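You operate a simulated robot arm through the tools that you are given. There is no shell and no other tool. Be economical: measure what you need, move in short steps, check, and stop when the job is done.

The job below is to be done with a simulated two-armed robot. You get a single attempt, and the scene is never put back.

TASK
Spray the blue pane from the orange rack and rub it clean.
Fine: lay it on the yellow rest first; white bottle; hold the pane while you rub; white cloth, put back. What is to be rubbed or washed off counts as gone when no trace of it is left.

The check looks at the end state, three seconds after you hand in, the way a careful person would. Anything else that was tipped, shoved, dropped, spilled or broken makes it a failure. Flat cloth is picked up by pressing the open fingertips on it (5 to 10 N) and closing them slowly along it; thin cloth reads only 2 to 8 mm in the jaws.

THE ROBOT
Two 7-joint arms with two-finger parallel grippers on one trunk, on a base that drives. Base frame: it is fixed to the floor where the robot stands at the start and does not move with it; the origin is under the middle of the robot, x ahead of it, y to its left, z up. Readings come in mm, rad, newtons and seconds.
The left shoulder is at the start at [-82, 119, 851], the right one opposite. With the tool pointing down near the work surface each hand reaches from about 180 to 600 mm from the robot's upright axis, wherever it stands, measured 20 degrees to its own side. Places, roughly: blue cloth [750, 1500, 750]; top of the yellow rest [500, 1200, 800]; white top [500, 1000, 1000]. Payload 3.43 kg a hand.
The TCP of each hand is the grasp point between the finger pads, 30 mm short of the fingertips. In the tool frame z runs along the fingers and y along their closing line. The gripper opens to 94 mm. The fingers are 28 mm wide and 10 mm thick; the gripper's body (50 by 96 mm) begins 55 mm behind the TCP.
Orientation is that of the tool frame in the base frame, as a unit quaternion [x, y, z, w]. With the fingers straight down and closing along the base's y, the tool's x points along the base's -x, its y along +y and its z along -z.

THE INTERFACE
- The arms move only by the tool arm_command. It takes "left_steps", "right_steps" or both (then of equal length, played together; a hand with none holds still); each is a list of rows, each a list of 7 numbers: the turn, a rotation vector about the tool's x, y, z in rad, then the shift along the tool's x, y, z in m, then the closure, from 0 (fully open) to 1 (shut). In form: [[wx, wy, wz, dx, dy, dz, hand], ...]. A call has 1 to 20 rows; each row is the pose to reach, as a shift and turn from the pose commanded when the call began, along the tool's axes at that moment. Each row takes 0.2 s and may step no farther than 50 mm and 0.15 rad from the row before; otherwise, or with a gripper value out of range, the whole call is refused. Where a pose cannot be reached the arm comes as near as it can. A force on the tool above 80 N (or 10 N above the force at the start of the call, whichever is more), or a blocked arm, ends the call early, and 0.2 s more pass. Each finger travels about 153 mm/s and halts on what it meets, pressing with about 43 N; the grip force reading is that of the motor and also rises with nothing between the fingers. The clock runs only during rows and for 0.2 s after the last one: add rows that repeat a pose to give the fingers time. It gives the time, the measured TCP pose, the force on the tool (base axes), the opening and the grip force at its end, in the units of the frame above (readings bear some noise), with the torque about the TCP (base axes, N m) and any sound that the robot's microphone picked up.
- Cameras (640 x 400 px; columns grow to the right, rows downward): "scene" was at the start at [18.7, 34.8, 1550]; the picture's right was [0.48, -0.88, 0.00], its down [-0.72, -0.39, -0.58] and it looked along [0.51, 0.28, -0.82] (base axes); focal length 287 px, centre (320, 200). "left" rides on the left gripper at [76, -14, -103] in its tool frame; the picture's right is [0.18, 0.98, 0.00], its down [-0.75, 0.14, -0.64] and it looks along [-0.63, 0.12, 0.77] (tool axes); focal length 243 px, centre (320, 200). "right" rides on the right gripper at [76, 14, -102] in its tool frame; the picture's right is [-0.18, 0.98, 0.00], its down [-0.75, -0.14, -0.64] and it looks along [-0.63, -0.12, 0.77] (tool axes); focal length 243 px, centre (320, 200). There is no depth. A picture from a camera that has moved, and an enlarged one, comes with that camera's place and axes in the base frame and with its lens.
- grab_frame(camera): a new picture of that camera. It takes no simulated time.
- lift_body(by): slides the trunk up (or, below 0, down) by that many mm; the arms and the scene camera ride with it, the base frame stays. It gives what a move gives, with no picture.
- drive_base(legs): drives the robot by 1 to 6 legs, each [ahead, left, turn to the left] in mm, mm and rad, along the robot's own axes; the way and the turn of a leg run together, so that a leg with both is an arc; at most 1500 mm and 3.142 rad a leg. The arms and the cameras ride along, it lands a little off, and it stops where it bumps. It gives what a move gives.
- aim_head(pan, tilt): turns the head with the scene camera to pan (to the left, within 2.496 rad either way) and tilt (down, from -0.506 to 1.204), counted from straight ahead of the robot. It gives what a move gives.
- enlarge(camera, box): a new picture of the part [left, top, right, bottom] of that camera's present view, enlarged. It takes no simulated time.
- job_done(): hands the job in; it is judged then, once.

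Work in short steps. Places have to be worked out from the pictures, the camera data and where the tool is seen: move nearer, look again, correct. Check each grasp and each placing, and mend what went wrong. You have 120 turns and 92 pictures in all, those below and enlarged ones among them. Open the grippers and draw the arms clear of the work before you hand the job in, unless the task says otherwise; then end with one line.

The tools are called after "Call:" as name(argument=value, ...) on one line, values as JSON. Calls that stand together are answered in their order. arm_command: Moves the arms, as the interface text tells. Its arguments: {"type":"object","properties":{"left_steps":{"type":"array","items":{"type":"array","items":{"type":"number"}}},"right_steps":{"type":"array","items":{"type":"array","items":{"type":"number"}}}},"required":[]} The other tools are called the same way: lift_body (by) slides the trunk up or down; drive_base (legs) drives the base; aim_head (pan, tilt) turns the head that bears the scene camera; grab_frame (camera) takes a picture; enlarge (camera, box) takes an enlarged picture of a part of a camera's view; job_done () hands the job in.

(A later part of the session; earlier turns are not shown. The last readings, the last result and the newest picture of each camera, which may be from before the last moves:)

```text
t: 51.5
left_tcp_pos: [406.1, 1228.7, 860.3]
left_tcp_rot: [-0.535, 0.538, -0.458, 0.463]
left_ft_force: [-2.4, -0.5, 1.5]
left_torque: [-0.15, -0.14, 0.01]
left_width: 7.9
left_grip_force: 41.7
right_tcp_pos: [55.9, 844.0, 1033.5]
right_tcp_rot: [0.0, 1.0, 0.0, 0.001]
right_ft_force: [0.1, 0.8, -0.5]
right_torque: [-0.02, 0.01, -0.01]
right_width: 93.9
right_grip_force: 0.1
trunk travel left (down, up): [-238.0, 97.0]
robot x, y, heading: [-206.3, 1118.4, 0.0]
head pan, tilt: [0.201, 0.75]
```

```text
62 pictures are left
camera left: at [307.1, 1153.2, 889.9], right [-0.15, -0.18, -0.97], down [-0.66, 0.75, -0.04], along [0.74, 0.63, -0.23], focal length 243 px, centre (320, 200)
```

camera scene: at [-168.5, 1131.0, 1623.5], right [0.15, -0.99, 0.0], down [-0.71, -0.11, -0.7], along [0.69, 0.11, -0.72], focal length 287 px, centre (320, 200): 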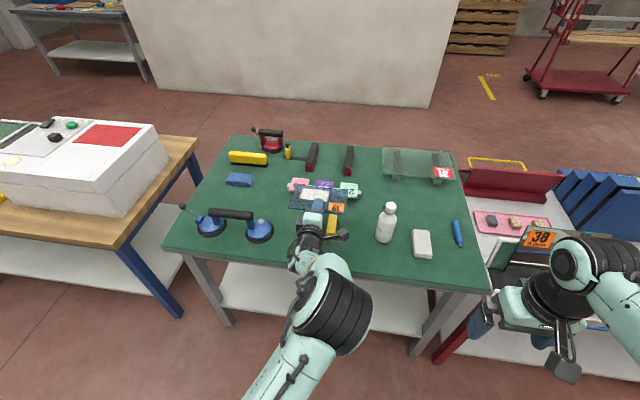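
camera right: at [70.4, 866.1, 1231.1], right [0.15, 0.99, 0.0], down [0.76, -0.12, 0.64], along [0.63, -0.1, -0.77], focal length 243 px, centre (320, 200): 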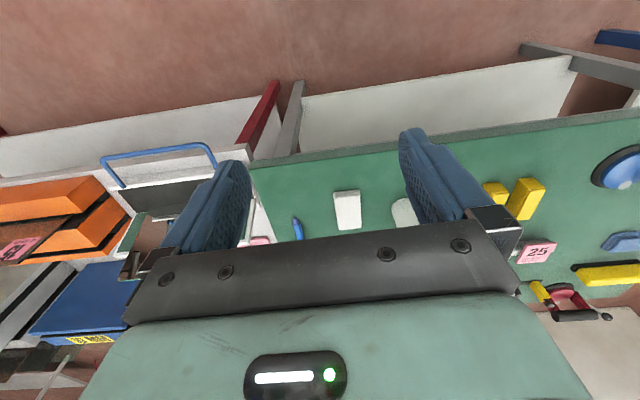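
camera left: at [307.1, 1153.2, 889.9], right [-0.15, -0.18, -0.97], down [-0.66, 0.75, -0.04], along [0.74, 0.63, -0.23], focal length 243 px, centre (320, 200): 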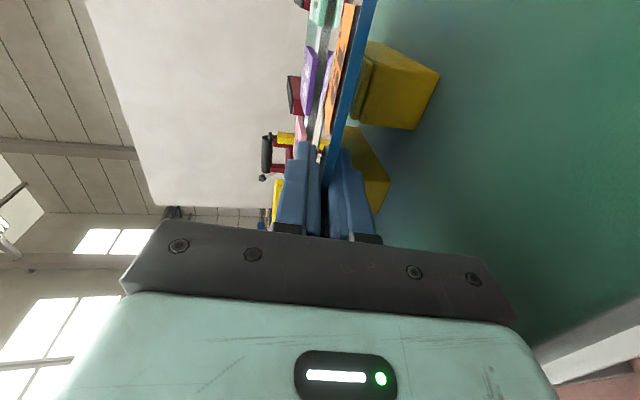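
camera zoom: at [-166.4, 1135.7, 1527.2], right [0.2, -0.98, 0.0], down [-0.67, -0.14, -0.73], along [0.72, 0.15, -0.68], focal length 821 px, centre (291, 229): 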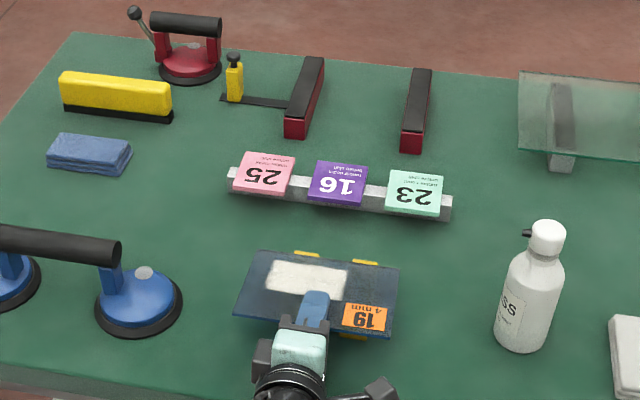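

The readings (4 N up-force on the pane, torque) and recomputed sight lines agree: the bars' tops are at ≈843 (table ≈803), x 430–512, and the pane just touched bar 2. I'll raise 6 mm and check the pose before fine placement.

Call:
arm_command(left_steps=[[0, 0, 0, 0, -0.006, 0, 1], [0, 0, 0, 0, -0.006, 0, 1]])

```text
t: 52.0
left_tcp_pos: [404.5, 1229.8, 864.8]
left_tcp_rot: [-0.536, 0.537, -0.458, 0.463]
left_ft_force: [0.4, 0.2, -2.3]
left_torque: [0.01, 0.08, 0.02]
left_width: 8.1
left_grip_force: 42.7
right_tcp_pos: [54.4, 845.0, 1033.4]
right_tcp_rot: [0.0, 1.0, 0.0, 0.0]
right_ft_force: [-0.5, 0.1, 0.0]
right_torque: [0.02, -0.02, -0.02]
right_width: 94.2
right_grip_force: 0.1
trunk travel left (down, up): [-238.0, 97.0]
robot x, y, heading: [-202.6, 1117.7, 0.001]
head pan, tilt: [0.201, 0.75]
```

Free again at z 865. Now level the pane to 3° and lower to z≈852 gradually, retreating 6 mm so the fingertips stay short of the bars.

Call:
arm_command(left_steps=[[0.05, 0, 0, 0.001, 0, -0.004, 1], [0.1, 0, 0, 0.002, 0.001, -0.006, 1], [0.1, 0, 0, 0.002, 0.004, -0.006, 1], [0.1, 0, 0, 0.002, 0.007, -0.005, 1], [0.1, 0, 0, 0.002, 0.01, -0.005, 1], [0.1, 0, 0, 0.002, 0.013, -0.004, 1], [0.1, 0, 0, 0.002, 0.013, -0.004, 1]])

Call:
grab_frame(camera="left")

```text
t: 53.6
left_tcp_pos: [395.0, 1223.7, 855.5]
left_tcp_rot: [-0.513, 0.514, -0.484, 0.488]
left_ft_force: [-0.8, 0.2, -2.3]
left_torque: [-0.01, 0.12, -0.01]
left_width: 8.3
left_grip_force: 42.1
left hand out of reach, approached as far as the arm can: row 4, 5, 6, 7
right_tcp_pos: [53.6, 844.6, 1034.1]
right_tcp_rot: [0.0, 1.0, 0.001, 0.0]
right_ft_force: [0.7, -0.4, -0.2]
right_torque: [0.01, -0.02, 0.03]
right_width: 94.1
right_grip_force: 0.0
trunk travel left (down, up): [-238.0, 97.0]
robot x, y, heading: [-202.6, 1120.0, 0.001]
head pan, tilt: [0.201, 0.75]
```

```text
61 pictures are left
camera left: at [294.4, 1148.6, 876.1], right [-0.05, -0.18, -0.98], down [-0.65, 0.75, -0.1], along [0.76, 0.64, -0.16], focal length 243 px, centre (320, 200)
```

left: 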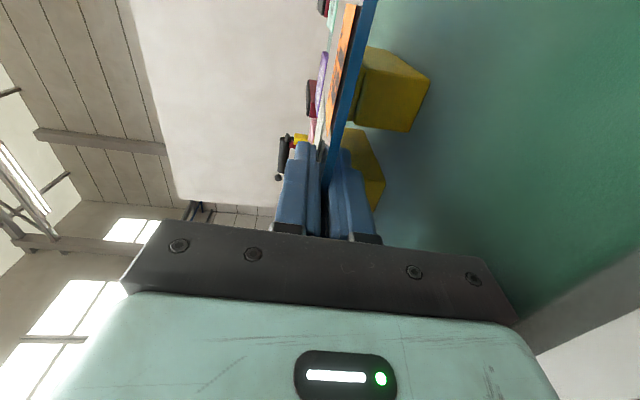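

No contact yet; the pane is 3° from level, just above the bars. Lowering with the trunk by 4 mm.

Call:
lift_body(by=-4)

```text
t: 54.2
left_tcp_pos: [394.1, 1224.0, 852.2]
left_tcp_rot: [-0.512, 0.515, -0.484, 0.488]
left_ft_force: [0.4, -0.5, -2.3]
left_torque: [0.02, 0.1, 0.0]
left_width: 8.0
left_grip_force: 42.0
right_tcp_pos: [53.9, 844.9, 1028.7]
right_tcp_rot: [0.0, 1.0, -0.001, 0.0]
right_ft_force: [0.2, -0.5, -0.4]
right_torque: [0.06, 0.0, -0.03]
right_width: 94.0
right_grip_force: 0.2
trunk travel left (down, up): [-234.0, 101.0]
robot x, y, heading: [-203.1, 1117.9, -0.0]
head pan, tilt: [0.201, 0.75]
```

Still free. Two more small drops.

Call:
lift_body(by=-3)

```text
t: 54.7
left_tcp_pos: [394.2, 1223.4, 850.1]
left_tcp_rot: [-0.512, 0.514, -0.484, 0.489]
left_ft_force: [-0.6, 0.3, -0.4]
left_torque: [-0.08, -0.08, -0.04]
left_width: 7.8
left_grip_force: 42.5
right_tcp_pos: [53.6, 845.1, 1025.8]
right_tcp_rot: [0.0, 1.0, 0.0, -0.001]
right_ft_force: [0.6, 0.5, 1.1]
right_torque: [-0.01, 0.0, 0.0]
right_width: 93.9
right_grip_force: 0.1
trunk travel left (down, up): [-231.0, 104.0]
robot x, y, heading: [-205.2, 1114.4, 0.003]
head pan, tilt: [0.201, 0.75]
```

Contact at the far end of the bars (≈95 mm ahead). Now open the fingers very slowly so that the lower finger lets the near edge down onto the bars.

Call:
arm_command(left_steps=[[0, 0, 0, 0, 0, 0, 0.91], [0, 0, 0, 0, 0, 0, 0.9], [0, 0, 0, 0, 0, 0, 0.885], [0, 0, 0, 0, 0, 0, 0.87], [0, 0, 0, 0, 0, 0, 0.855], [0, 0, 0, 0, 0, 0, 0.84], [0, 0, 0, 0, 0, 0, 0.825], [0, 0, 0, 0, 0, 0, 0.81], [0, 0, 0, 0, 0, 0, 0.8]])

Call:
enlarge(camera="left", box=[240, 0, 480, 240])

Call:
enlarge(camera="scene", box=[260, 170, 400, 270])

```text
t: 56.7
left_tcp_pos: [394.5, 1225.0, 849.1]
left_tcp_rot: [-0.513, 0.514, -0.483, 0.489]
left_ft_force: [0.5, 0.6, -0.9]
left_torque: [0.0, -0.02, -0.01]
left_width: 19.5
left_grip_force: 0.4
right_tcp_pos: [53.6, 844.5, 1027.2]
right_tcp_rot: [0.0, 1.0, 0.001, 0.0]
right_ft_force: [-0.4, -0.6, 0.6]
right_torque: [-0.04, 0.03, 0.0]
right_width: 94.1
right_grip_force: 0.0
trunk travel left (down, up): [-231.0, 104.0]
robot x, y, heading: [-204.1, 1118.7, 0.001]
head pan, tilt: [0.201, 0.75]
```

```text
1.67 times, centred on (360, 120) of left
camera zoom: at [293.9, 1148.4, 869.7], right [-0.05, -0.18, -0.98], down [-0.65, 0.75, -0.1], along [0.76, 0.63, -0.15], focal length 404 px, centre (253, 333)
```

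zoom: 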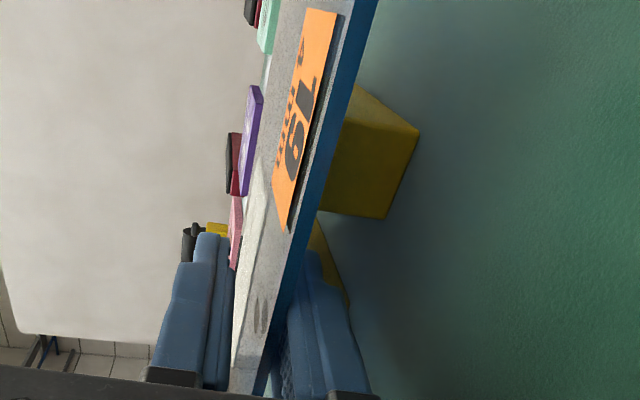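

```text
4.00 times, centred on (330, 220) of scene
camera zoom: at [-166.5, 1135.6, 1520.3], right [0.2, -0.98, 0.0], down [-0.67, -0.14, -0.73], along [0.72, 0.15, -0.68], focal length 1150 px, centre (280, 120)
```

zoom: 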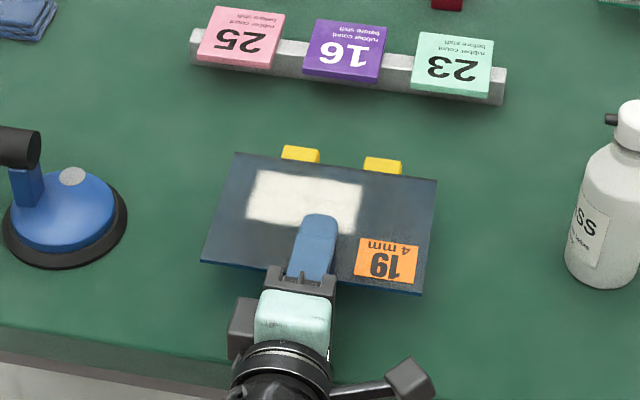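

The pane lies flat on the bars, free of both fingers. I'll open a bit more to verify it doesn't follow the finger, then compare.

Call:
arm_command(left_steps=[[0, 0, 0, 0, 0, 0, 0.77], [0, 0, 0, 0, 0, 0, 0.74], [0, 0, 0, 0, 0, 0, 0.72]])

Call:
enlarge(camera="left", box=[240, 0, 480, 240])

```text
t: 57.5
left_tcp_pos: [393.9, 1224.7, 848.9]
left_tcp_rot: [-0.513, 0.514, -0.484, 0.489]
left_ft_force: [0.4, 0.5, 1.0]
left_torque: [0.01, -0.02, 0.03]
left_width: 26.2
left_grip_force: 0.0
right_tcp_pos: [55.2, 843.6, 1027.2]
right_tcp_rot: [0.0, 1.0, 0.0, 0.0]
right_ft_force: [-1.3, -0.8, -1.8]
right_torque: [0.01, -0.02, -0.01]
right_width: 94.2
right_grip_force: 0.1
trunk travel left (down, up): [-231.0, 104.0]
robot x, y, heading: [-200.8, 1117.5, 0.003]
head pan, tilt: [0.201, 0.75]
```

```text
1.67 times, centred on (360, 120) of left
camera zoom: at [293.9, 1148.4, 869.8], right [-0.05, -0.18, -0.98], down [-0.65, 0.75, -0.1], along [0.76, 0.63, -0.15], focal length 404 px, centre (253, 333)
```

zoom: 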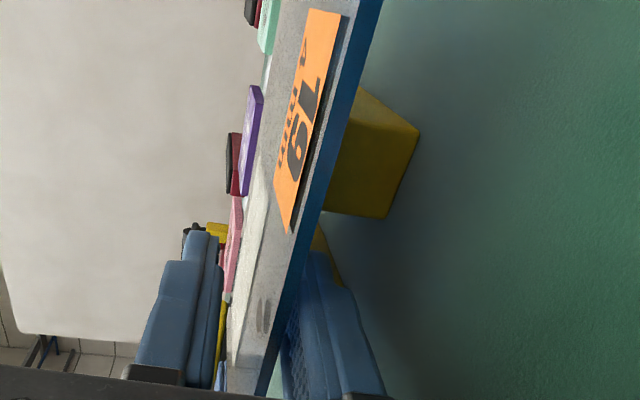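

The pane settled ~1 mm more; I'll open further once to confirm it is now stationary.

Call:
arm_command(left_steps=[[0, 0, 0, 0, 0, 0, 0.69], [0, 0, 0, 0, 0, 0, 0.66], [0, 0, 0, 0, 0, 0, 0.64]])

Call:
enlarge(camera="left", box=[240, 0, 480, 240])

```text
t: 58.3
left_tcp_pos: [393.6, 1224.5, 849.3]
left_tcp_rot: [-0.512, 0.514, -0.483, 0.49]
left_ft_force: [0.0, 0.2, -0.3]
left_torque: [0.0, -0.01, -0.02]
left_width: 33.7
left_grip_force: 0.1
right_tcp_pos: [53.8, 845.1, 1027.3]
right_tcp_rot: [0.001, 1.0, -0.001, 0.0]
right_ft_force: [-0.3, -0.3, 0.0]
right_torque: [0.01, 0.01, -0.03]
right_width: 93.8
right_grip_force: 0.1
trunk travel left (down, up): [-231.0, 104.0]
robot x, y, heading: [-203.5, 1115.9, -0.001]
head pan, tilt: [0.201, 0.75]
```

```text
1.67 times, centred on (360, 120) of left
camera zoom: at [293.9, 1148.4, 869.8], right [-0.05, -0.18, -0.98], down [-0.65, 0.75, -0.1], along [0.76, 0.63, -0.15], focal length 404 px, centre (253, 333)
```

zoom: 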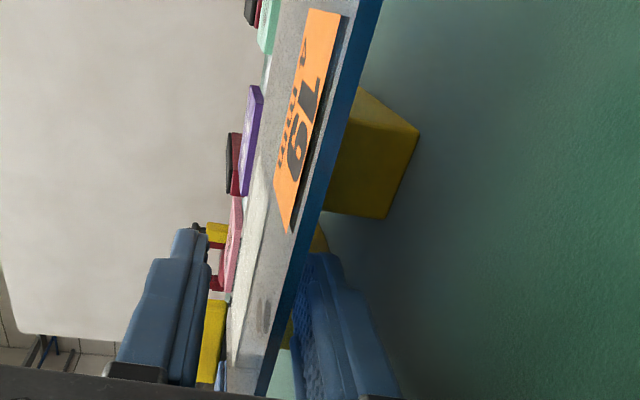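

Now stationary — it's resting on the bars. Withdraw the left hand straight back, then raise.

Call:
arm_command(left_steps=[[0, 0, 0, 0, 0, -0.02, 0.64], [0, 0, 0, 0, 0, -0.05, 0.64], [0, 0, 0, 0, 0, -0.08, 0.64], [0, 0, 0, 0, 0, -0.11, 0.64], [0, 0, 0, 0, -0.04, -0.13, 0.3], [0, 0, 0, 0, -0.08, -0.13, 0]])

Call:
lift_body(by=103)

Call:
enlarge(camera="scene", box=[220, 160, 480, 310])

```text
t: 59.7
left_tcp_pos: [267.1, 1223.3, 937.7]
left_tcp_rot: [-0.512, 0.514, -0.485, 0.489]
left_ft_force: [-0.2, 0.2, 0.4]
left_torque: [0.02, -0.02, -0.03]
left_width: 94.1
left_grip_force: 0.0
right_tcp_pos: [53.7, 845.0, 1026.8]
right_tcp_rot: [0.0, 1.0, 0.0, 0.001]
right_ft_force: [0.7, 0.2, 0.2]
right_torque: [0.01, -0.03, -0.03]
right_width: 94.1
right_grip_force: 0.1
trunk travel left (down, up): [-231.0, 104.0]
robot x, y, heading: [-203.3, 1124.0, 0.005]
head pan, tilt: [0.201, 0.75]
```

```text
t: 61.1
left_tcp_pos: [267.6, 1223.9, 1039.8]
left_tcp_rot: [-0.513, 0.514, -0.484, 0.489]
left_ft_force: [0.2, -0.8, 0.9]
left_torque: [0.0, -0.02, -0.02]
left_width: 93.8
left_grip_force: 0.0
right_tcp_pos: [53.3, 844.0, 1129.9]
right_tcp_rot: [-0.001, 1.0, 0.0, 0.0]
right_ft_force: [-1.0, 1.0, 0.2]
right_torque: [-0.02, -0.06, -0.02]
right_width: 93.9
right_grip_force: 0.0
trunk travel left (down, up): [-334.0, 1.0]
robot x, y, heading: [-201.9, 1118.3, 0.002]
head pan, tilt: [0.201, 0.75]
```

```text
2.46 times, centred on (350, 235) of scene
camera zoom: at [-169.2, 1135.6, 1628.3], right [0.2, -0.98, 0.0], down [-0.67, -0.14, -0.73], along [0.72, 0.15, -0.68], focal length 707 px, centre (246, 114)
```

zoom: 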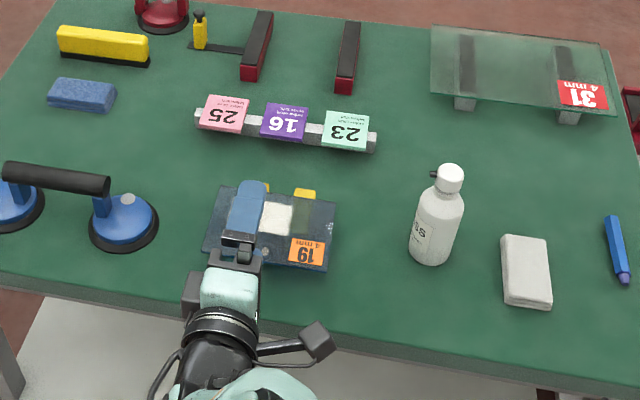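

The pane lies well; I'll drive 150 mm forward and look at the bottle's top closely with the right camera.

Call:
drive_base(legs=[[150, 0, 0]])

Call:
arm_command(right_steps=[[0, 0, 0, -0.03, 0.03, 0.0, 0], [0, 0, 0, -0.06, 0.06, 0.0, 0], [0, 0, 0, -0.08, 0.09, 0.02, 0], [0, 0, 0, -0.1, 0.12, 0.04, 0]])

Call:
enlarge(camera="right", box=[180, 60, 500, 260])

Call:
enlarge(camera="scene", box=[300, 200, 480, 320])

```text
t: 62.4
left_tcp_pos: [416.2, 1223.0, 1037.4]
left_tcp_rot: [-0.512, 0.515, -0.484, 0.488]
left_ft_force: [0.7, 0.0, 0.0]
left_torque: [-0.02, 0.01, -0.01]
left_width: 93.9
left_grip_force: 0.1
right_tcp_pos: [201.2, 843.8, 1128.6]
right_tcp_rot: [-0.001, 1.0, 0.0, 0.0]
right_ft_force: [-1.0, -1.3, 1.5]
right_torque: [0.01, 0.01, -0.01]
right_width: 93.9
right_grip_force: 0.1
trunk travel left (down, up): [-334.0, 1.0]
robot x, y, heading: [-55.6, 1120.2, 0.001]
head pan, tilt: [0.201, 0.75]
```

```text
t: 63.4
left_tcp_pos: [417.4, 1223.3, 1039.2]
left_tcp_rot: [-0.512, 0.514, -0.484, 0.489]
left_ft_force: [-0.1, 0.4, 0.2]
left_torque: [0.01, -0.03, -0.01]
left_width: 93.9
left_grip_force: 0.1
right_tcp_pos: [304.5, 966.6, 1088.9]
right_tcp_rot: [0.0, 1.0, -0.001, 0.0]
right_ft_force: [-0.4, -0.6, -0.6]
right_torque: [-0.03, 0.01, -0.02]
right_width: 94.1
right_grip_force: 0.0
trunk travel left (down, up): [-334.0, 1.0]
robot x, y, heading: [-55.8, 1121.6, 0.002]
head pan, tilt: [0.201, 0.75]
```

```text
2.00 times, centred on (340, 160) of right
camera zoom: at [227.5, 981.0, 1191.3], right [0.18, 0.98, 0.0], down [0.75, -0.14, 0.64], along [0.63, -0.12, -0.77], focal length 485 px, centre (280, 280)
```

zoom: 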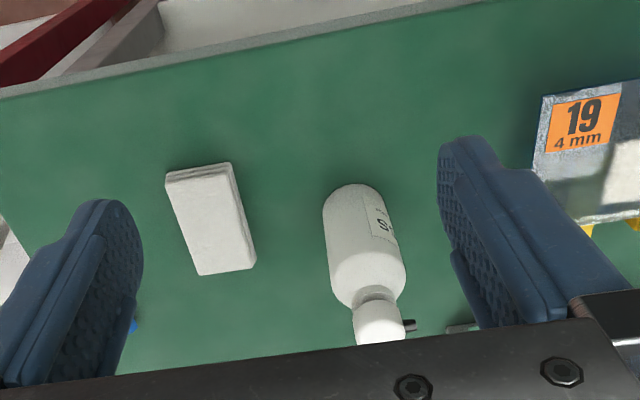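

```text
3.33 times, centred on (390, 260) of scene
camera zoom: at [-18.6, 1136.6, 1628.4], right [0.2, -0.98, 0.0], down [-0.67, -0.14, -0.73], along [0.72, 0.15, -0.68], focal length 958 px, centre (87, 0)
```

zoom: 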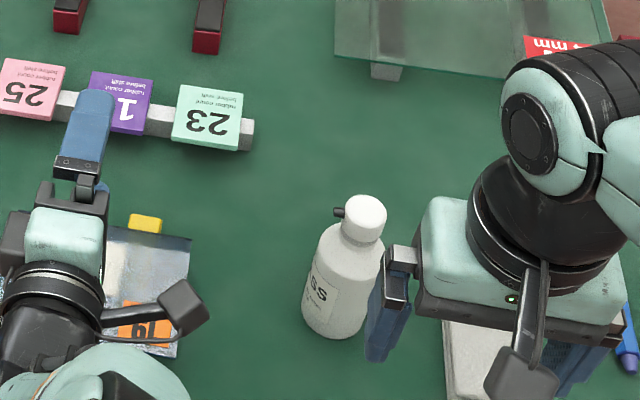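

Calibrating against the pane's known corners: table ≈805, bottle axis ≈[490,1005], cap top ≈970, its nozzle points +y toward the pane. Let me take a close look at the cap.

Call:
enlarge(camera="scene", box=[350, 240, 420, 310])

Call:
enlarge(camera="right", box=[320, 130, 420, 240])

```text
5.71 times, centred on (385, 275) of scene
camera zoom: at [-18.6, 1136.6, 1628.4], right [0.2, -0.98, 0.0], down [-0.67, -0.14, -0.73], along [0.72, 0.15, -0.68], focal length 1642 px, centre (-51, -229)
```

zoom: 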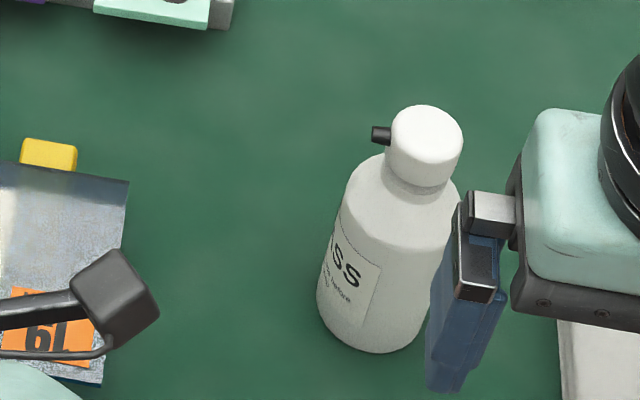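

```text
3.64 times, centred on (370, 185) of right
camera zoom: at [227.5, 981.0, 1191.3], right [0.18, 0.98, 0.0], down [0.75, -0.14, 0.64], along [0.63, -0.12, -0.77], focal length 882 px, centre (138, 254)
```

zoom: 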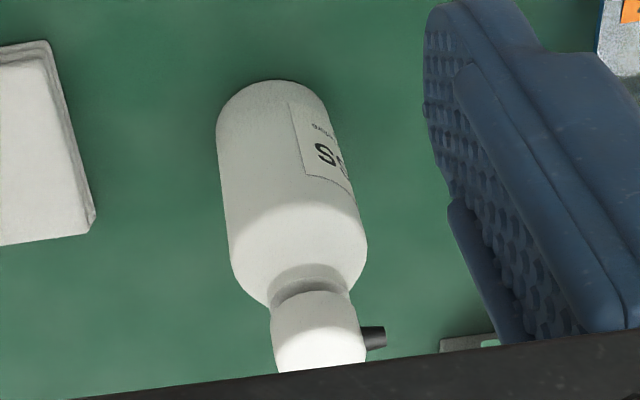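

The cap is a push-down spray top. Plan: right hand grips the bottle's body with fingers pitched forward, tilts it so the nozzle points at the smear, left hand presses the top. First pitch the right hand forward behind the bottle.

Call:
arm_command(right_steps=[[0, -0.125, 0, -0.003, 0.005, 0.01, 0], [0, -0.25, 0, -0.006, 0.01, 0.02, 0], [0, -0.375, 0, -0.01, 0.015, 0.03, 0], [0, -0.5, 0, -0.013, 0.02, 0.045, 0], [0, -0.625, 0, -0.016, 0.025, 0.06, 0], [0, -0.75, 0, -0.02, 0.03, 0.08, 0], [0, -0.875, 0, -0.023, 0.034, 0.1, 0], [0, -1.0, 0, -0.026, 0.038, 0.12, 0]])

Call:
grab_frame(camera="right")

Call:
grab_frame(camera="scene")

```text
t: 65.2
left_tcp_pos: [417.2, 1224.9, 1038.6]
left_tcp_rot: [-0.512, 0.514, -0.484, 0.49]
left_ft_force: [0.1, 0.2, -0.3]
left_torque: [0.0, 0.03, 0.02]
left_width: 94.1
left_grip_force: 0.0
right_tcp_pos: [335.8, 1005.2, 971.0]
right_tcp_rot: [0.0, 0.877, 0.0, 0.48]
right_ft_force: [0.2, -0.2, 0.3]
right_torque: [-0.02, 0.0, -0.02]
right_width: 94.2
right_grip_force: 0.0
right hand out of reach, approached as far as the arm can: row 8
trunk travel left (down, up): [-334.0, 1.0]
robot x, y, heading: [-56.5, 1123.2, 0.005]
head pan, tilt: [0.201, 0.75]
```

```text
51 pictures are left
camera right: at [208.8, 1020.0, 962.0], right [0.1, 0.98, 0.15], down [-0.13, -0.14, 0.98], along [0.99, -0.12, 0.12], focal length 243 px, centre (320, 200)
```

right: 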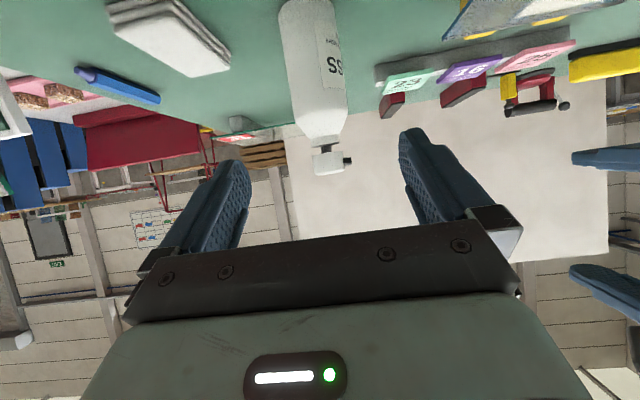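

```text
50 pictures are left
camera scene: at [-18.5, 1136.1, 1628.4], right [0.2, -0.98, 0.0], down [-0.67, -0.14, -0.73], along [0.72, 0.15, -0.68], focal length 287 px, centre (320, 200)
```

scene: 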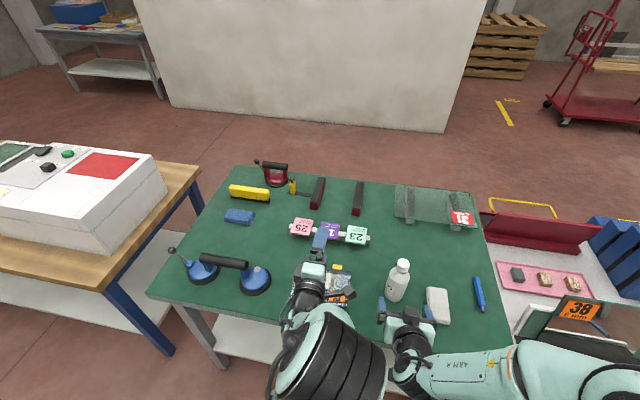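

Bottle is well in line: axis y≈1005, shoulder ≈910–930, cap top ≈969. Lower the trunk 95 mm (hand to z≈876), then check before moving forward.

Call:
lift_body(by=-95)

Call:
arm_command(right_steps=[[0, 0, 0, -0.016, 0, 0.025, 0], [0, 0, 0, -0.032, 0, 0.05, 0], [0, 0, 0, -0.046, 0, 0.072, 0]])

Call:
grab_frame(camera="right")

```text
t: 66.5
left_tcp_pos: [416.5, 1223.2, 944.7]
left_tcp_rot: [-0.512, 0.515, -0.483, 0.489]
left_ft_force: [0.3, 0.5, -0.9]
left_torque: [-0.01, -0.01, -0.02]
left_width: 94.0
left_grip_force: 0.0
right_tcp_pos: [334.7, 1003.4, 875.6]
right_tcp_rot: [0.0, 0.877, -0.001, 0.48]
right_ft_force: [0.3, -0.1, -0.1]
right_torque: [0.01, 0.03, -0.01]
right_width: 93.9
right_grip_force: 0.0
trunk travel left (down, up): [-239.0, 96.0]
robot x, y, heading: [-53.1, 1117.8, -0.002]
head pan, tilt: [0.201, 0.75]
```

```text
t: 67.3
left_tcp_pos: [417.8, 1223.3, 943.7]
left_tcp_rot: [-0.512, 0.515, -0.484, 0.488]
left_ft_force: [-0.6, -0.8, 0.0]
left_torque: [0.0, -0.04, -0.01]
left_width: 93.6
left_grip_force: 0.0
right_tcp_pos: [423.0, 1003.5, 876.0]
right_tcp_rot: [0.0, 0.878, 0.0, 0.479]
right_ft_force: [-0.3, 0.3, -0.9]
right_torque: [0.02, 0.0, 0.01]
right_width: 93.7
right_grip_force: 0.1
trunk travel left (down, up): [-239.0, 96.0]
robot x, y, heading: [-55.6, 1118.1, 0.002]
head pan, tilt: [0.201, 0.75]
```

```text
49 pictures are left
camera right: at [295.6, 1018.8, 868.1], right [0.1, 0.98, 0.15], down [-0.13, -0.14, 0.98], along [0.99, -0.12, 0.12], focal length 243 px, centre (320, 200)
```

right: 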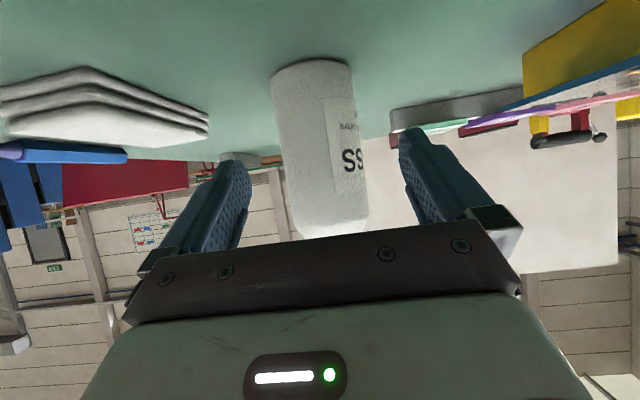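

Bottle centred; axis x≈480. Advance 57 mm and close gently.

Call:
arm_command(right_steps=[[0, 0, 0, -0.011, 0, 0.016, 0], [0, 0, 0, -0.021, 0, 0.032, 0], [0, 0, 0, -0.031, 0, 0.048, 0], [0, 0, 0, -0.031, 0, 0.048, 0]])

Call:
arm_command(right_steps=[[0, 0, 0, 0, 0, 0, 0.1], [0, 0, 0, 0, 0, 0, 0.17], [0, 0, 0, 0, 0, 0, 0.22], [0, 0, 0, 0, 0, 0, 0.27], [0, 0, 0, 0, 0, 0, 0.35], [0, 0, 0, 0, 0, 0, 0.6], [0, 0, 0, 0, 0, 0, 1], [0, 0, 0, 0, 0, 0, 1]])

Call:
enlarge(camera="scene", box=[280, 220, 480, 360])

```text
t: 68.3
left_tcp_pos: [417.5, 1222.3, 944.4]
left_tcp_rot: [-0.512, 0.514, -0.484, 0.489]
left_ft_force: [0.3, -0.4, -0.1]
left_torque: [0.0, 0.04, 0.0]
left_width: 94.1
left_grip_force: 0.1
right_tcp_pos: [476.9, 1003.4, 877.3]
right_tcp_rot: [-0.001, 0.877, 0.0, 0.481]
right_ft_force: [-0.3, 0.2, 0.8]
right_torque: [-0.01, -0.04, 0.05]
right_width: 94.0
right_grip_force: 0.1
trunk travel left (down, up): [-239.0, 96.0]
robot x, y, heading: [-56.0, 1121.7, 0.002]
head pan, tilt: [0.201, 0.75]
```

```text
t: 70.1
left_tcp_pos: [417.2, 1223.2, 943.9]
left_tcp_rot: [-0.512, 0.514, -0.485, 0.489]
left_ft_force: [-0.4, 0.2, 0.2]
left_torque: [0.01, -0.02, 0.01]
left_width: 94.2
left_grip_force: 0.0
right_tcp_pos: [477.0, 1003.7, 876.7]
right_tcp_rot: [0.001, 0.877, 0.0, 0.48]
right_ft_force: [0.0, -0.8, 0.8]
right_torque: [-0.01, 0.0, 0.01]
right_width: 61.1
right_grip_force: 42.1
trunk travel left (down, up): [-239.0, 96.0]
robot x, y, heading: [-56.1, 1118.8, -0.001]
head pan, tilt: [0.201, 0.75]
```

```text
2.86 times, centred on (380, 290) of scene
camera zoom: at [-18.5, 1135.8, 1528.2], right [0.2, -0.98, 0.0], down [-0.67, -0.14, -0.73], along [0.72, 0.15, -0.68], focal length 821 px, centre (149, -57)
```

zoom: 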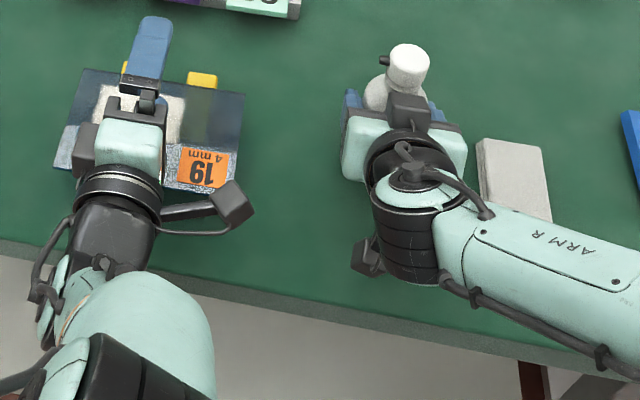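

Bottle gripped (61 mm). Return pose to remember: right TCP [477,1004,877]. Now bring the left hand to fingers-down above the pane, ready to be used as the presser.

Call:
arm_command(left_steps=[[0, 0, 0, 0, -0.04, -0.01, 0], [-0.1, 0, 0, 0, -0.08, -0.02, 0.3], [-0.25, 0, 0, 0, -0.1, -0.02, 0.6], [-0.4, 0, 0, 0, -0.1, -0.02, 1], [-0.55, 0, 0, 0, -0.1, -0.02, 1], [-0.7, 0, 0, 0, -0.1, -0.02, 1], [-0.85, 0, 0, 0, -0.1, -0.02, 1], [-1.0, 0, 0, 0, -0.1, -0.02, 1], [-1.15, 0, 0, 0, -0.1, -0.02, 1], [-1.3, 0, 0, 0, -0.1, -0.02, 1], [-1.45, 0, 0, 0, -0.1, -0.02, 1], [-1.515, 0, 0, 0, -0.1, -0.02, 1]])

Call:
arm_command(right_steps=[[0, 0, 0, 0.017, 0, 0.011, 1], [0, 0, 0, 0.034, 0, 0.022, 1], [0, 0, 0, 0.05, 0, 0.032, 1]])

```text
t: 72.7
left_tcp_pos: [372.7, 1211.1, 1047.4]
left_tcp_rot: [0.708, -0.706, -0.001, -0.003]
left_ft_force: [0.7, -0.1, -0.1]
left_torque: [0.0, 0.01, 0.01]
left_width: 0.2
left_grip_force: 32.5
left hand out of reach, approached as far as the arm can: row 12
right_tcp_pos: [476.6, 1002.8, 877.5]
right_tcp_rot: [0.0, 0.877, 0.0, 0.48]
right_ft_force: [-1.5, -0.8, 1.5]
right_torque: [-0.15, 0.06, -0.06]
right_width: 61.1
right_grip_force: 43.3
trunk travel left (down, up): [-239.0, 96.0]
robot x, y, heading: [-54.0, 1119.6, 0.008]
head pan, tilt: [0.201, 0.75]
```

```text
t: 73.6
left_tcp_pos: [370.0, 1210.8, 1048.2]
left_tcp_rot: [0.708, -0.706, -0.001, -0.004]
left_ft_force: [0.4, -0.4, -0.1]
left_torque: [0.05, -0.01, -0.01]
left_width: 0.2
left_grip_force: 33.2
right_tcp_pos: [479.1, 1005.4, 829.0]
right_tcp_rot: [0.0, 0.874, 0.002, 0.486]
right_ft_force: [-14.3, -4.8, 21.6]
right_torque: [0.14, 4.27, 0.75]
right_width: 61.4
right_grip_force: 43.1
trunk travel left (down, up): [-239.0, 96.0]
robot x, y, heading: [-56.5, 1117.6, 0.0]
head pan, tilt: [0.201, 0.75]
stopped in row 3 (right hand): the force on the tool passed its limit at 100 N (the readings are from after the stop); the commanded pose is now the measured one
```

I got the sign wrong: the hand went down and slid along the bottle. Check the state with a picture.

Call:
enlarge(camera="scene", box=[280, 220, 480, 360])

Call:
grab_frame(camera="left")

```text
2.86 times, centred on (380, 290) of scene
camera zoom: at [-21.2, 1135.2, 1528.1], right [0.2, -0.98, 0.0], down [-0.67, -0.14, -0.73], along [0.72, 0.15, -0.68], focal length 821 px, centre (149, -57)
```

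zoom: 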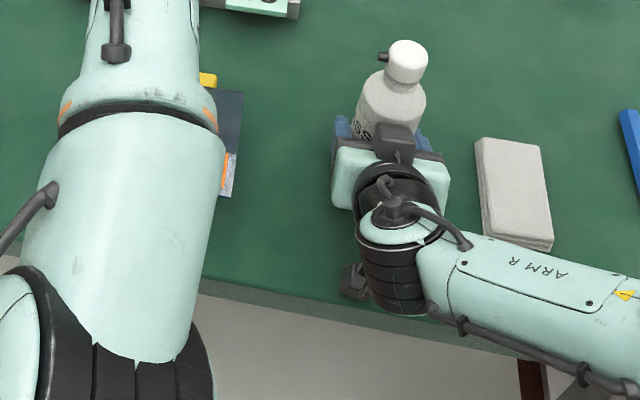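

```text
46 pictures are left
camera left: at [385.8, 1135.6, 1151.3], right [-0.98, -0.19, 0.0], down [-0.15, 0.75, 0.65], along [-0.12, 0.64, -0.76], focal length 243 px, centre (320, 200)
```

left: 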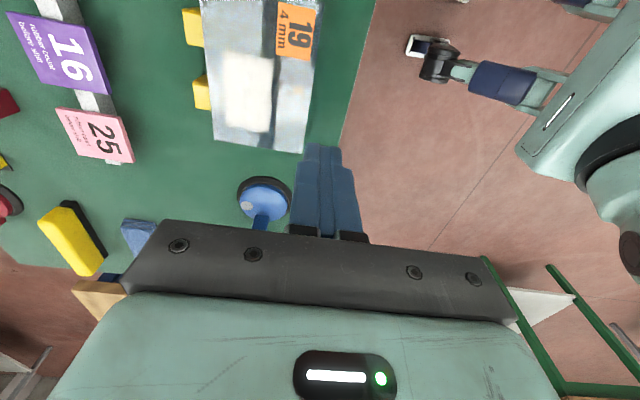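

The bottle is still upright in its place. Open, go up 48 mm (dx negative), and regrip at mid-body.

Call:
arm_command(right_steps=[[0, 0, 0, 0, 0, 0, 0.3], [0, 0, 0, 0, 0, 0, 0.2], [0, 0, 0, 0, 0, 0, 0.1], [0, 0, 0, 0, 0, 0, 0.1], [0, 0, 0, -0.014, 0, -0.01, 0.1], [0, 0, 0, -0.028, 0, -0.019, 0.1], [0, 0, 0, -0.041, 0, -0.028, 0.1], [0, 0, 0, -0.041, 0, -0.028, 0.25], [0, 0, 0, -0.041, 0, -0.028, 0.35], [0, 0, 0, -0.041, 0, -0.028, 0.6], [0, 0, 0, -0.041, 0, -0.028, 1], [0, 0, 0, -0.041, 0, -0.028, 1]])

Call:
enlarge(camera="scene", box=[280, 220, 480, 360])

```text
t: 76.2
left_tcp_pos: [373.3, 1211.5, 1048.2]
left_tcp_rot: [0.709, -0.706, -0.002, -0.003]
left_ft_force: [0.3, -0.1, -0.1]
left_torque: [-0.01, -0.01, -0.02]
left_width: 0.0
left_grip_force: 33.4
right_tcp_pos: [477.7, 1004.6, 876.7]
right_tcp_rot: [-0.001, 0.874, 0.002, 0.485]
right_ft_force: [-0.5, 0.5, -0.7]
right_torque: [-0.01, 0.12, -0.05]
right_width: 60.9
right_grip_force: 42.9
trunk travel left (down, up): [-239.0, 96.0]
robot x, y, heading: [-56.5, 1119.4, 0.003]
head pan, tilt: [0.201, 0.75]
```

```text
2.86 times, centred on (380, 290) of scene
camera zoom: at [-18.5, 1136.0, 1528.2], right [0.2, -0.98, 0.0], down [-0.67, -0.14, -0.73], along [0.72, 0.15, -0.68], focal length 821 px, centre (149, -57)
```

zoom: 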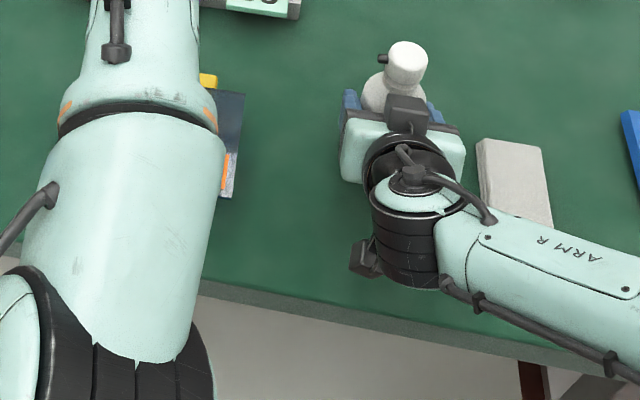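

Regripped as before. Now lift 60 mm and tilt the bottle 45° toward the pane, aiming the nozzle.

Call:
arm_command(right_steps=[[0, 0, 0, -0.017, 0, -0.011, 1], [0, 0, 0, -0.034, 0, -0.022, 1], [0, 0, 0, -0.051, 0, -0.032, 1], [0.069, 0, -0.111, -0.045, 0.01, -0.032, 1], [0.138, 0, -0.222, -0.038, 0.02, -0.032, 1], [0.207, 0, -0.333, -0.032, 0.03, -0.032, 1], [0.277, 0, -0.444, -0.026, 0.04, -0.033, 1], [0.346, 0, -0.555, -0.019, 0.05, -0.033, 1], [0.415, 0, -0.666, -0.013, 0.06, -0.033, 1]])

Call:
grab_frame(camera="scene")

Call:
grab_frame(camera="left")

```text
t: 78.2
left_tcp_pos: [372.8, 1212.8, 1047.3]
left_tcp_rot: [0.707, -0.707, -0.003, -0.004]
left_ft_force: [0.7, -0.8, 0.5]
left_torque: [0.0, -0.01, 0.0]
left_width: 0.0
left_grip_force: 33.2
right_tcp_pos: [456.9, 1064.2, 904.8]
right_tcp_rot: [-0.185, 0.808, -0.335, 0.448]
right_ft_force: [0.8, -0.4, -3.9]
right_torque: [0.05, 0.05, -0.04]
right_width: 61.1
right_grip_force: 43.1
trunk travel left (down, up): [-239.0, 96.0]
robot x, y, heading: [-57.0, 1120.4, 0.005]
head pan, tilt: [0.201, 0.75]
```

```text
44 pictures are left
camera scene: at [-18.1, 1136.4, 1528.2], right [0.2, -0.98, 0.0], down [-0.67, -0.14, -0.73], along [0.72, 0.15, -0.68], focal length 287 px, centre (320, 200)
```

scene: 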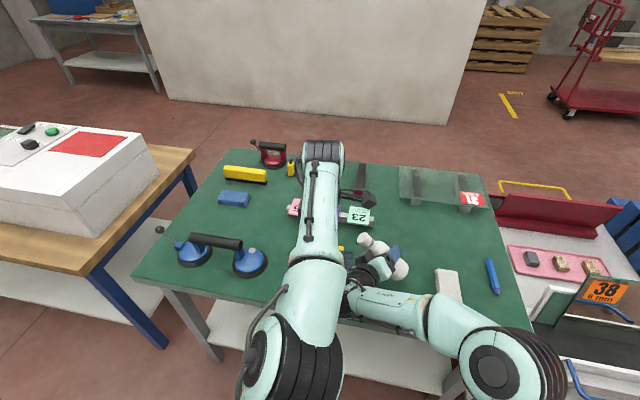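

```text
43 pictures are left
camera left: at [388.2, 1136.6, 1150.6], right [-0.98, -0.19, 0.0], down [-0.14, 0.75, 0.65], along [-0.12, 0.64, -0.76], focal length 243 px, centre (320, 200)
```

left: 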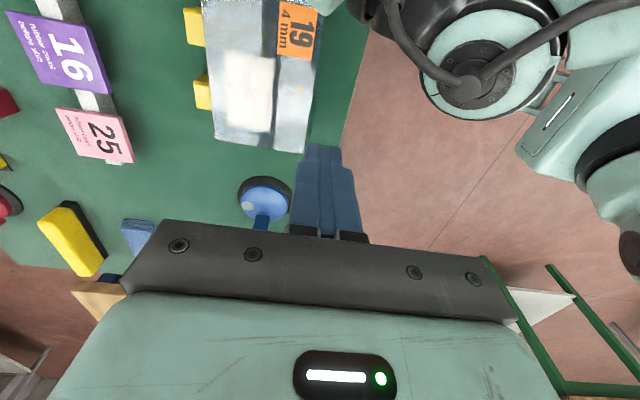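

Left camera confirms the smear centre at about [455,1240,847]. Next, tilt the left hand 45° so its closed fingertips point at the cap along the bottle axis, stopping ~40 mm short.

Call:
arm_command(left_steps=[[0, 0.13, 0, 0, -0.014, 0, 1], [0, 0.26, 0, 0, -0.028, 0, 1], [0, 0.39, 0, 0, -0.042, 0, 1], [0, 0.52, 0, 0, -0.056, 0, 1], [0, 0.65, 0, 0.01, -0.07, 0.005, 1], [0, 0.785, 0, 0.02, -0.084, 0.01, 1], [0, 0.785, 0, 0.02, -0.084, 0.01, 1]])

Call:
grab_frame(camera="scene")

Call:
grab_frame(camera="left")

```text
t: 79.8
left_tcp_pos: [380.1, 1165.7, 1041.6]
left_tcp_rot: [0.655, -0.654, 0.27, 0.267]
left_ft_force: [-0.9, 0.4, 0.3]
left_torque: [0.04, 0.03, 0.01]
left_width: 0.0
left_grip_force: 33.4
left hand out of reach, approached as far as the arm can: row 2, 3, 4, 5, 6, 7
right_tcp_pos: [456.8, 1063.5, 903.8]
right_tcp_rot: [-0.186, 0.809, -0.333, 0.448]
right_ft_force: [0.1, -0.1, -2.7]
right_torque: [0.04, 0.01, -0.02]
right_width: 61.0
right_grip_force: 43.1
trunk travel left (down, up): [-239.0, 96.0]
robot x, y, heading: [-55.0, 1113.0, 0.002]
head pan, tilt: [0.201, 0.75]
```

```text
42 pictures are left
camera scene: at [-18.1, 1136.1, 1528.2], right [0.2, -0.98, 0.0], down [-0.67, -0.14, -0.73], along [0.72, 0.15, -0.68], focal length 287 px, centre (320, 200)
```

scene: 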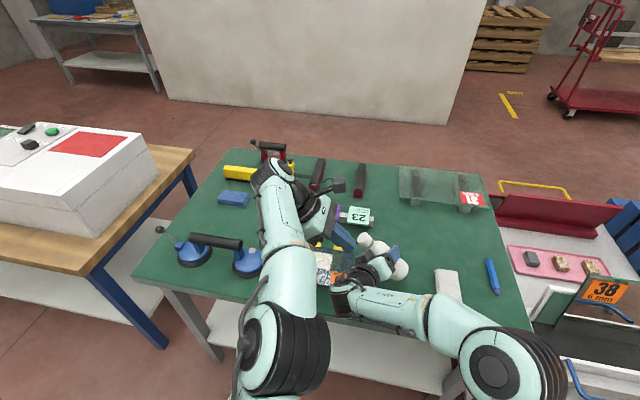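

```text
41 pictures are left
camera left: at [396.0, 1184.1, 1169.4], right [-0.98, -0.13, 0.13], down [-0.14, 0.99, -0.07], along [-0.12, -0.09, -0.99], focal length 243 px, centre (320, 200)
```

left: 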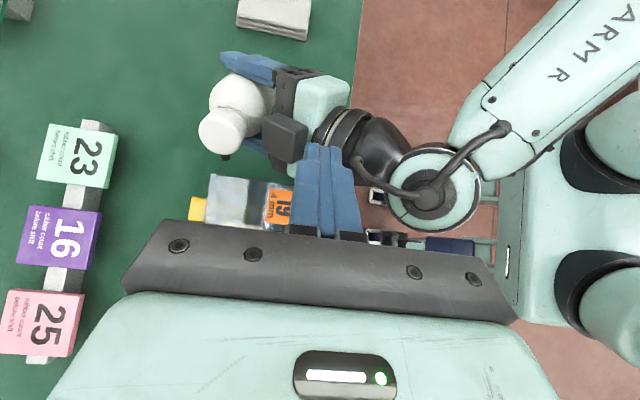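

Tilt reached, but x is 77 mm short. I'll pull the bottle back 76 mm in x with the right arm and then drive the base forward by the same.

Call:
arm_command(right_steps=[[0, 0, 0, 0.0135, 0, -0.0215, 1], [0, 0, 0, 0.027, 0, -0.043, 1], [0, 0, 0, 0.0403, 0, -0.0645, 1], [0, 0, 0, 0.0403, 0, -0.0645, 1]])

Call:
drive_base(legs=[[75, 0, 0]])

Call:
grab_frame(camera="left")

```text
t: 80.8
left_tcp_pos: [380.6, 1164.5, 1041.9]
left_tcp_rot: [0.655, -0.653, 0.269, 0.268]
left_ft_force: [0.7, -0.1, 0.2]
left_torque: [-0.02, -0.01, 0.0]
left_width: 0.0
left_grip_force: 33.0
right_tcp_pos: [379.4, 1064.7, 906.0]
right_tcp_rot: [-0.185, 0.809, -0.333, 0.448]
right_ft_force: [-0.4, 0.4, -4.0]
right_torque: [0.01, 0.02, 0.0]
right_width: 61.0
right_grip_force: 42.8
trunk travel left (down, up): [-239.0, 96.0]
robot x, y, heading: [-51.4, 1121.9, -0.0]
head pan, tilt: [0.201, 0.75]
```

```text
t: 81.8
left_tcp_pos: [455.3, 1165.8, 1040.9]
left_tcp_rot: [0.656, -0.652, 0.27, 0.268]
left_ft_force: [-0.5, -0.3, 0.1]
left_torque: [-0.01, 0.05, -0.01]
left_width: 0.0
left_grip_force: 33.1
right_tcp_pos: [454.8, 1064.6, 906.0]
right_tcp_rot: [-0.187, 0.809, -0.332, 0.448]
right_ft_force: [-0.2, -0.1, -4.7]
right_torque: [0.01, 0.03, 0.0]
right_width: 61.0
right_grip_force: 43.4
trunk travel left (down, up): [-239.0, 96.0]
robot x, y, heading: [19.9, 1119.5, 0.005]
head pan, tilt: [0.201, 0.75]
```

```text
40 pictures are left
camera left: at [470.5, 1184.9, 1169.2], right [-0.98, -0.14, 0.13], down [-0.15, 0.99, -0.07], along [-0.12, -0.09, -0.99], focal length 243 px, centre (320, 200)
```

left: 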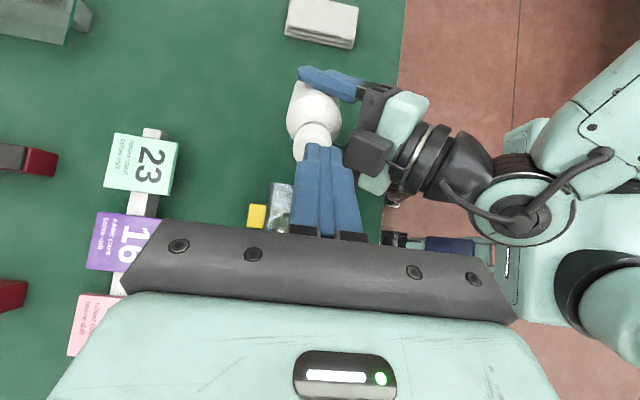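

Nearly aligned; by computation the tips are 45 mm off along the axis and 24 mm sideways. Correct sideways and approach to ~12 mm.

Call:
arm_command(left_steps=[[0, 0, 0, -0.012, -0.001, 0, 1], [0, 0, 0, -0.024, -0.002, 0, 1], [0, 0, 0, -0.024, -0.002, 0.016, 1], [0, 0, 0, -0.024, -0.002, 0.032, 1]])

Call:
enlarge(camera="left", box=[220, 50, 440, 240])

Call:
enlarge(camera="scene", box=[290, 200, 450, 330])

```text
t: 82.8
left_tcp_pos: [457.0, 1159.3, 1002.0]
left_tcp_rot: [-0.655, 0.655, -0.269, -0.265]
left_ft_force: [0.2, 0.8, -0.2]
left_torque: [0.01, -0.03, -0.01]
left_width: 0.1
left_grip_force: 32.7
left hand out of reach, approached as far as the arm can: row 1, 2, 3
right_tcp_pos: [454.2, 1065.8, 905.8]
right_tcp_rot: [-0.186, 0.809, -0.332, 0.448]
right_ft_force: [0.2, -0.1, -3.8]
right_torque: [0.03, -0.04, -0.01]
right_width: 61.2
right_grip_force: 42.8
trunk travel left (down, up): [-239.0, 96.0]
robot x, y, heading: [20.4, 1118.0, 0.005]
head pan, tilt: [0.201, 0.75]
```

```text
2.11 times, centred on (330, 145) of left
camera zoom: at [472.2, 1178.0, 1130.2], right [-0.98, -0.13, 0.12], down [-0.14, 0.99, -0.07], along [-0.11, -0.09, -0.99], focal length 511 px, centre (299, 316)
```

zoom: 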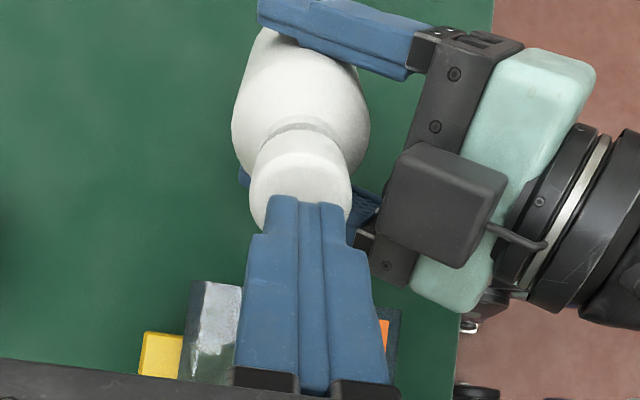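

```text
3.08 times, centred on (370, 265) of scene
camera zoom: at [56.1, 1135.4, 1528.2], right [0.2, -0.98, 0.0], down [-0.67, -0.14, -0.73], along [0.72, 0.15, -0.68], focal length 884 px, centre (166, 0)
```

zoom: 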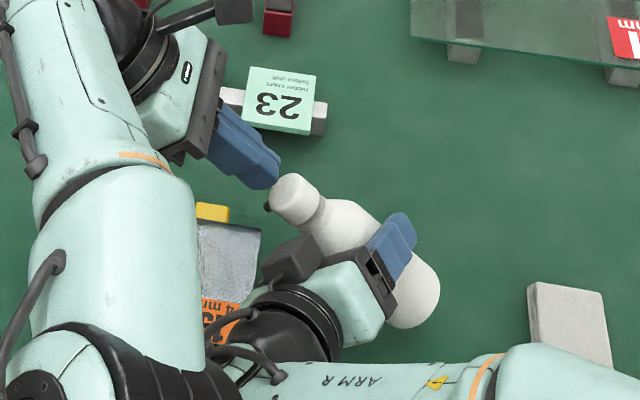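

Tips are 12 mm above the cap and centred. Press in small steps.

Call:
arm_command(left_steps=[[0, 0, 0, 0, 0, 0.005, 1], [0, 0, 0, 0, 0, 0.009, 1], [0, 0, 0, 0, 0, 0.012, 1], [0, 0, 0, 0, 0, 0.014, 1], [0, 0, 0, 0, 0, 0.016, 1]])

```text
t: 84.0
left_tcp_pos: [456.3, 1150.1, 991.5]
left_tcp_rot: [0.656, -0.653, 0.269, 0.267]
left_ft_force: [0.5, 0.1, 0.5]
left_torque: [0.0, 0.02, -0.02]
left_width: 0.0
left_grip_force: 32.7
right_tcp_pos: [453.4, 1063.4, 905.5]
right_tcp_rot: [-0.186, 0.809, -0.333, 0.448]
right_ft_force: [0.6, 0.3, -4.4]
right_torque: [0.02, 0.02, 0.01]
right_width: 61.1
right_grip_force: 42.8
trunk travel left (down, up): [-239.0, 96.0]
robot x, y, heading: [18.8, 1121.2, 0.004]
head pan, tilt: [0.201, 0.75]
```

No contact yet; continue pressing in 2 mm steps.

Call:
arm_command(left_steps=[[0, 0, 0, 0, 0, 0.002, 1], [0, 0, 0, 0, 0, 0.004, 1], [0, 0, 0, 0, 0, 0.006, 1], [0, 0, 0, 0, 0, 0.008, 1], [0, 0, 0, 0, 0, 0.01, 1]])

Call:
enlarge(camera="left", box=[220, 50, 440, 240])

```text
t: 85.2
left_tcp_pos: [455.6, 1142.8, 984.3]
left_tcp_rot: [0.657, -0.652, 0.271, 0.266]
left_ft_force: [4.1, 7.2, 9.3]
left_torque: [-0.01, -0.06, 0.03]
left_width: 0.0
left_grip_force: 33.6
right_tcp_pos: [453.4, 1065.5, 905.7]
right_tcp_rot: [-0.187, 0.809, -0.333, 0.447]
right_ft_force: [-2.8, -8.1, -12.1]
right_torque: [-0.08, -0.13, 0.14]
right_width: 60.9
right_grip_force: 43.3
trunk travel left (down, up): [-239.0, 96.0]
robot x, y, heading: [18.1, 1120.1, -0.0]
head pan, tilt: [0.201, 0.75]
heard: click
```

```text
2.11 times, centred on (330, 145) of left
camera zoom: at [471.5, 1162.0, 1112.1], right [-0.98, -0.14, 0.13], down [-0.15, 0.99, -0.07], along [-0.11, -0.09, -0.99], focal length 511 px, centre (299, 316)
```

zoom: 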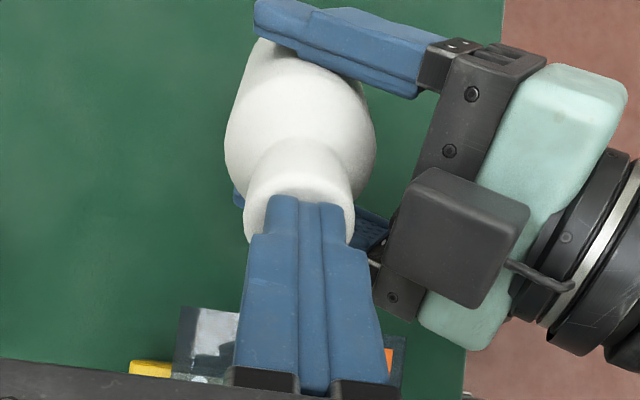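

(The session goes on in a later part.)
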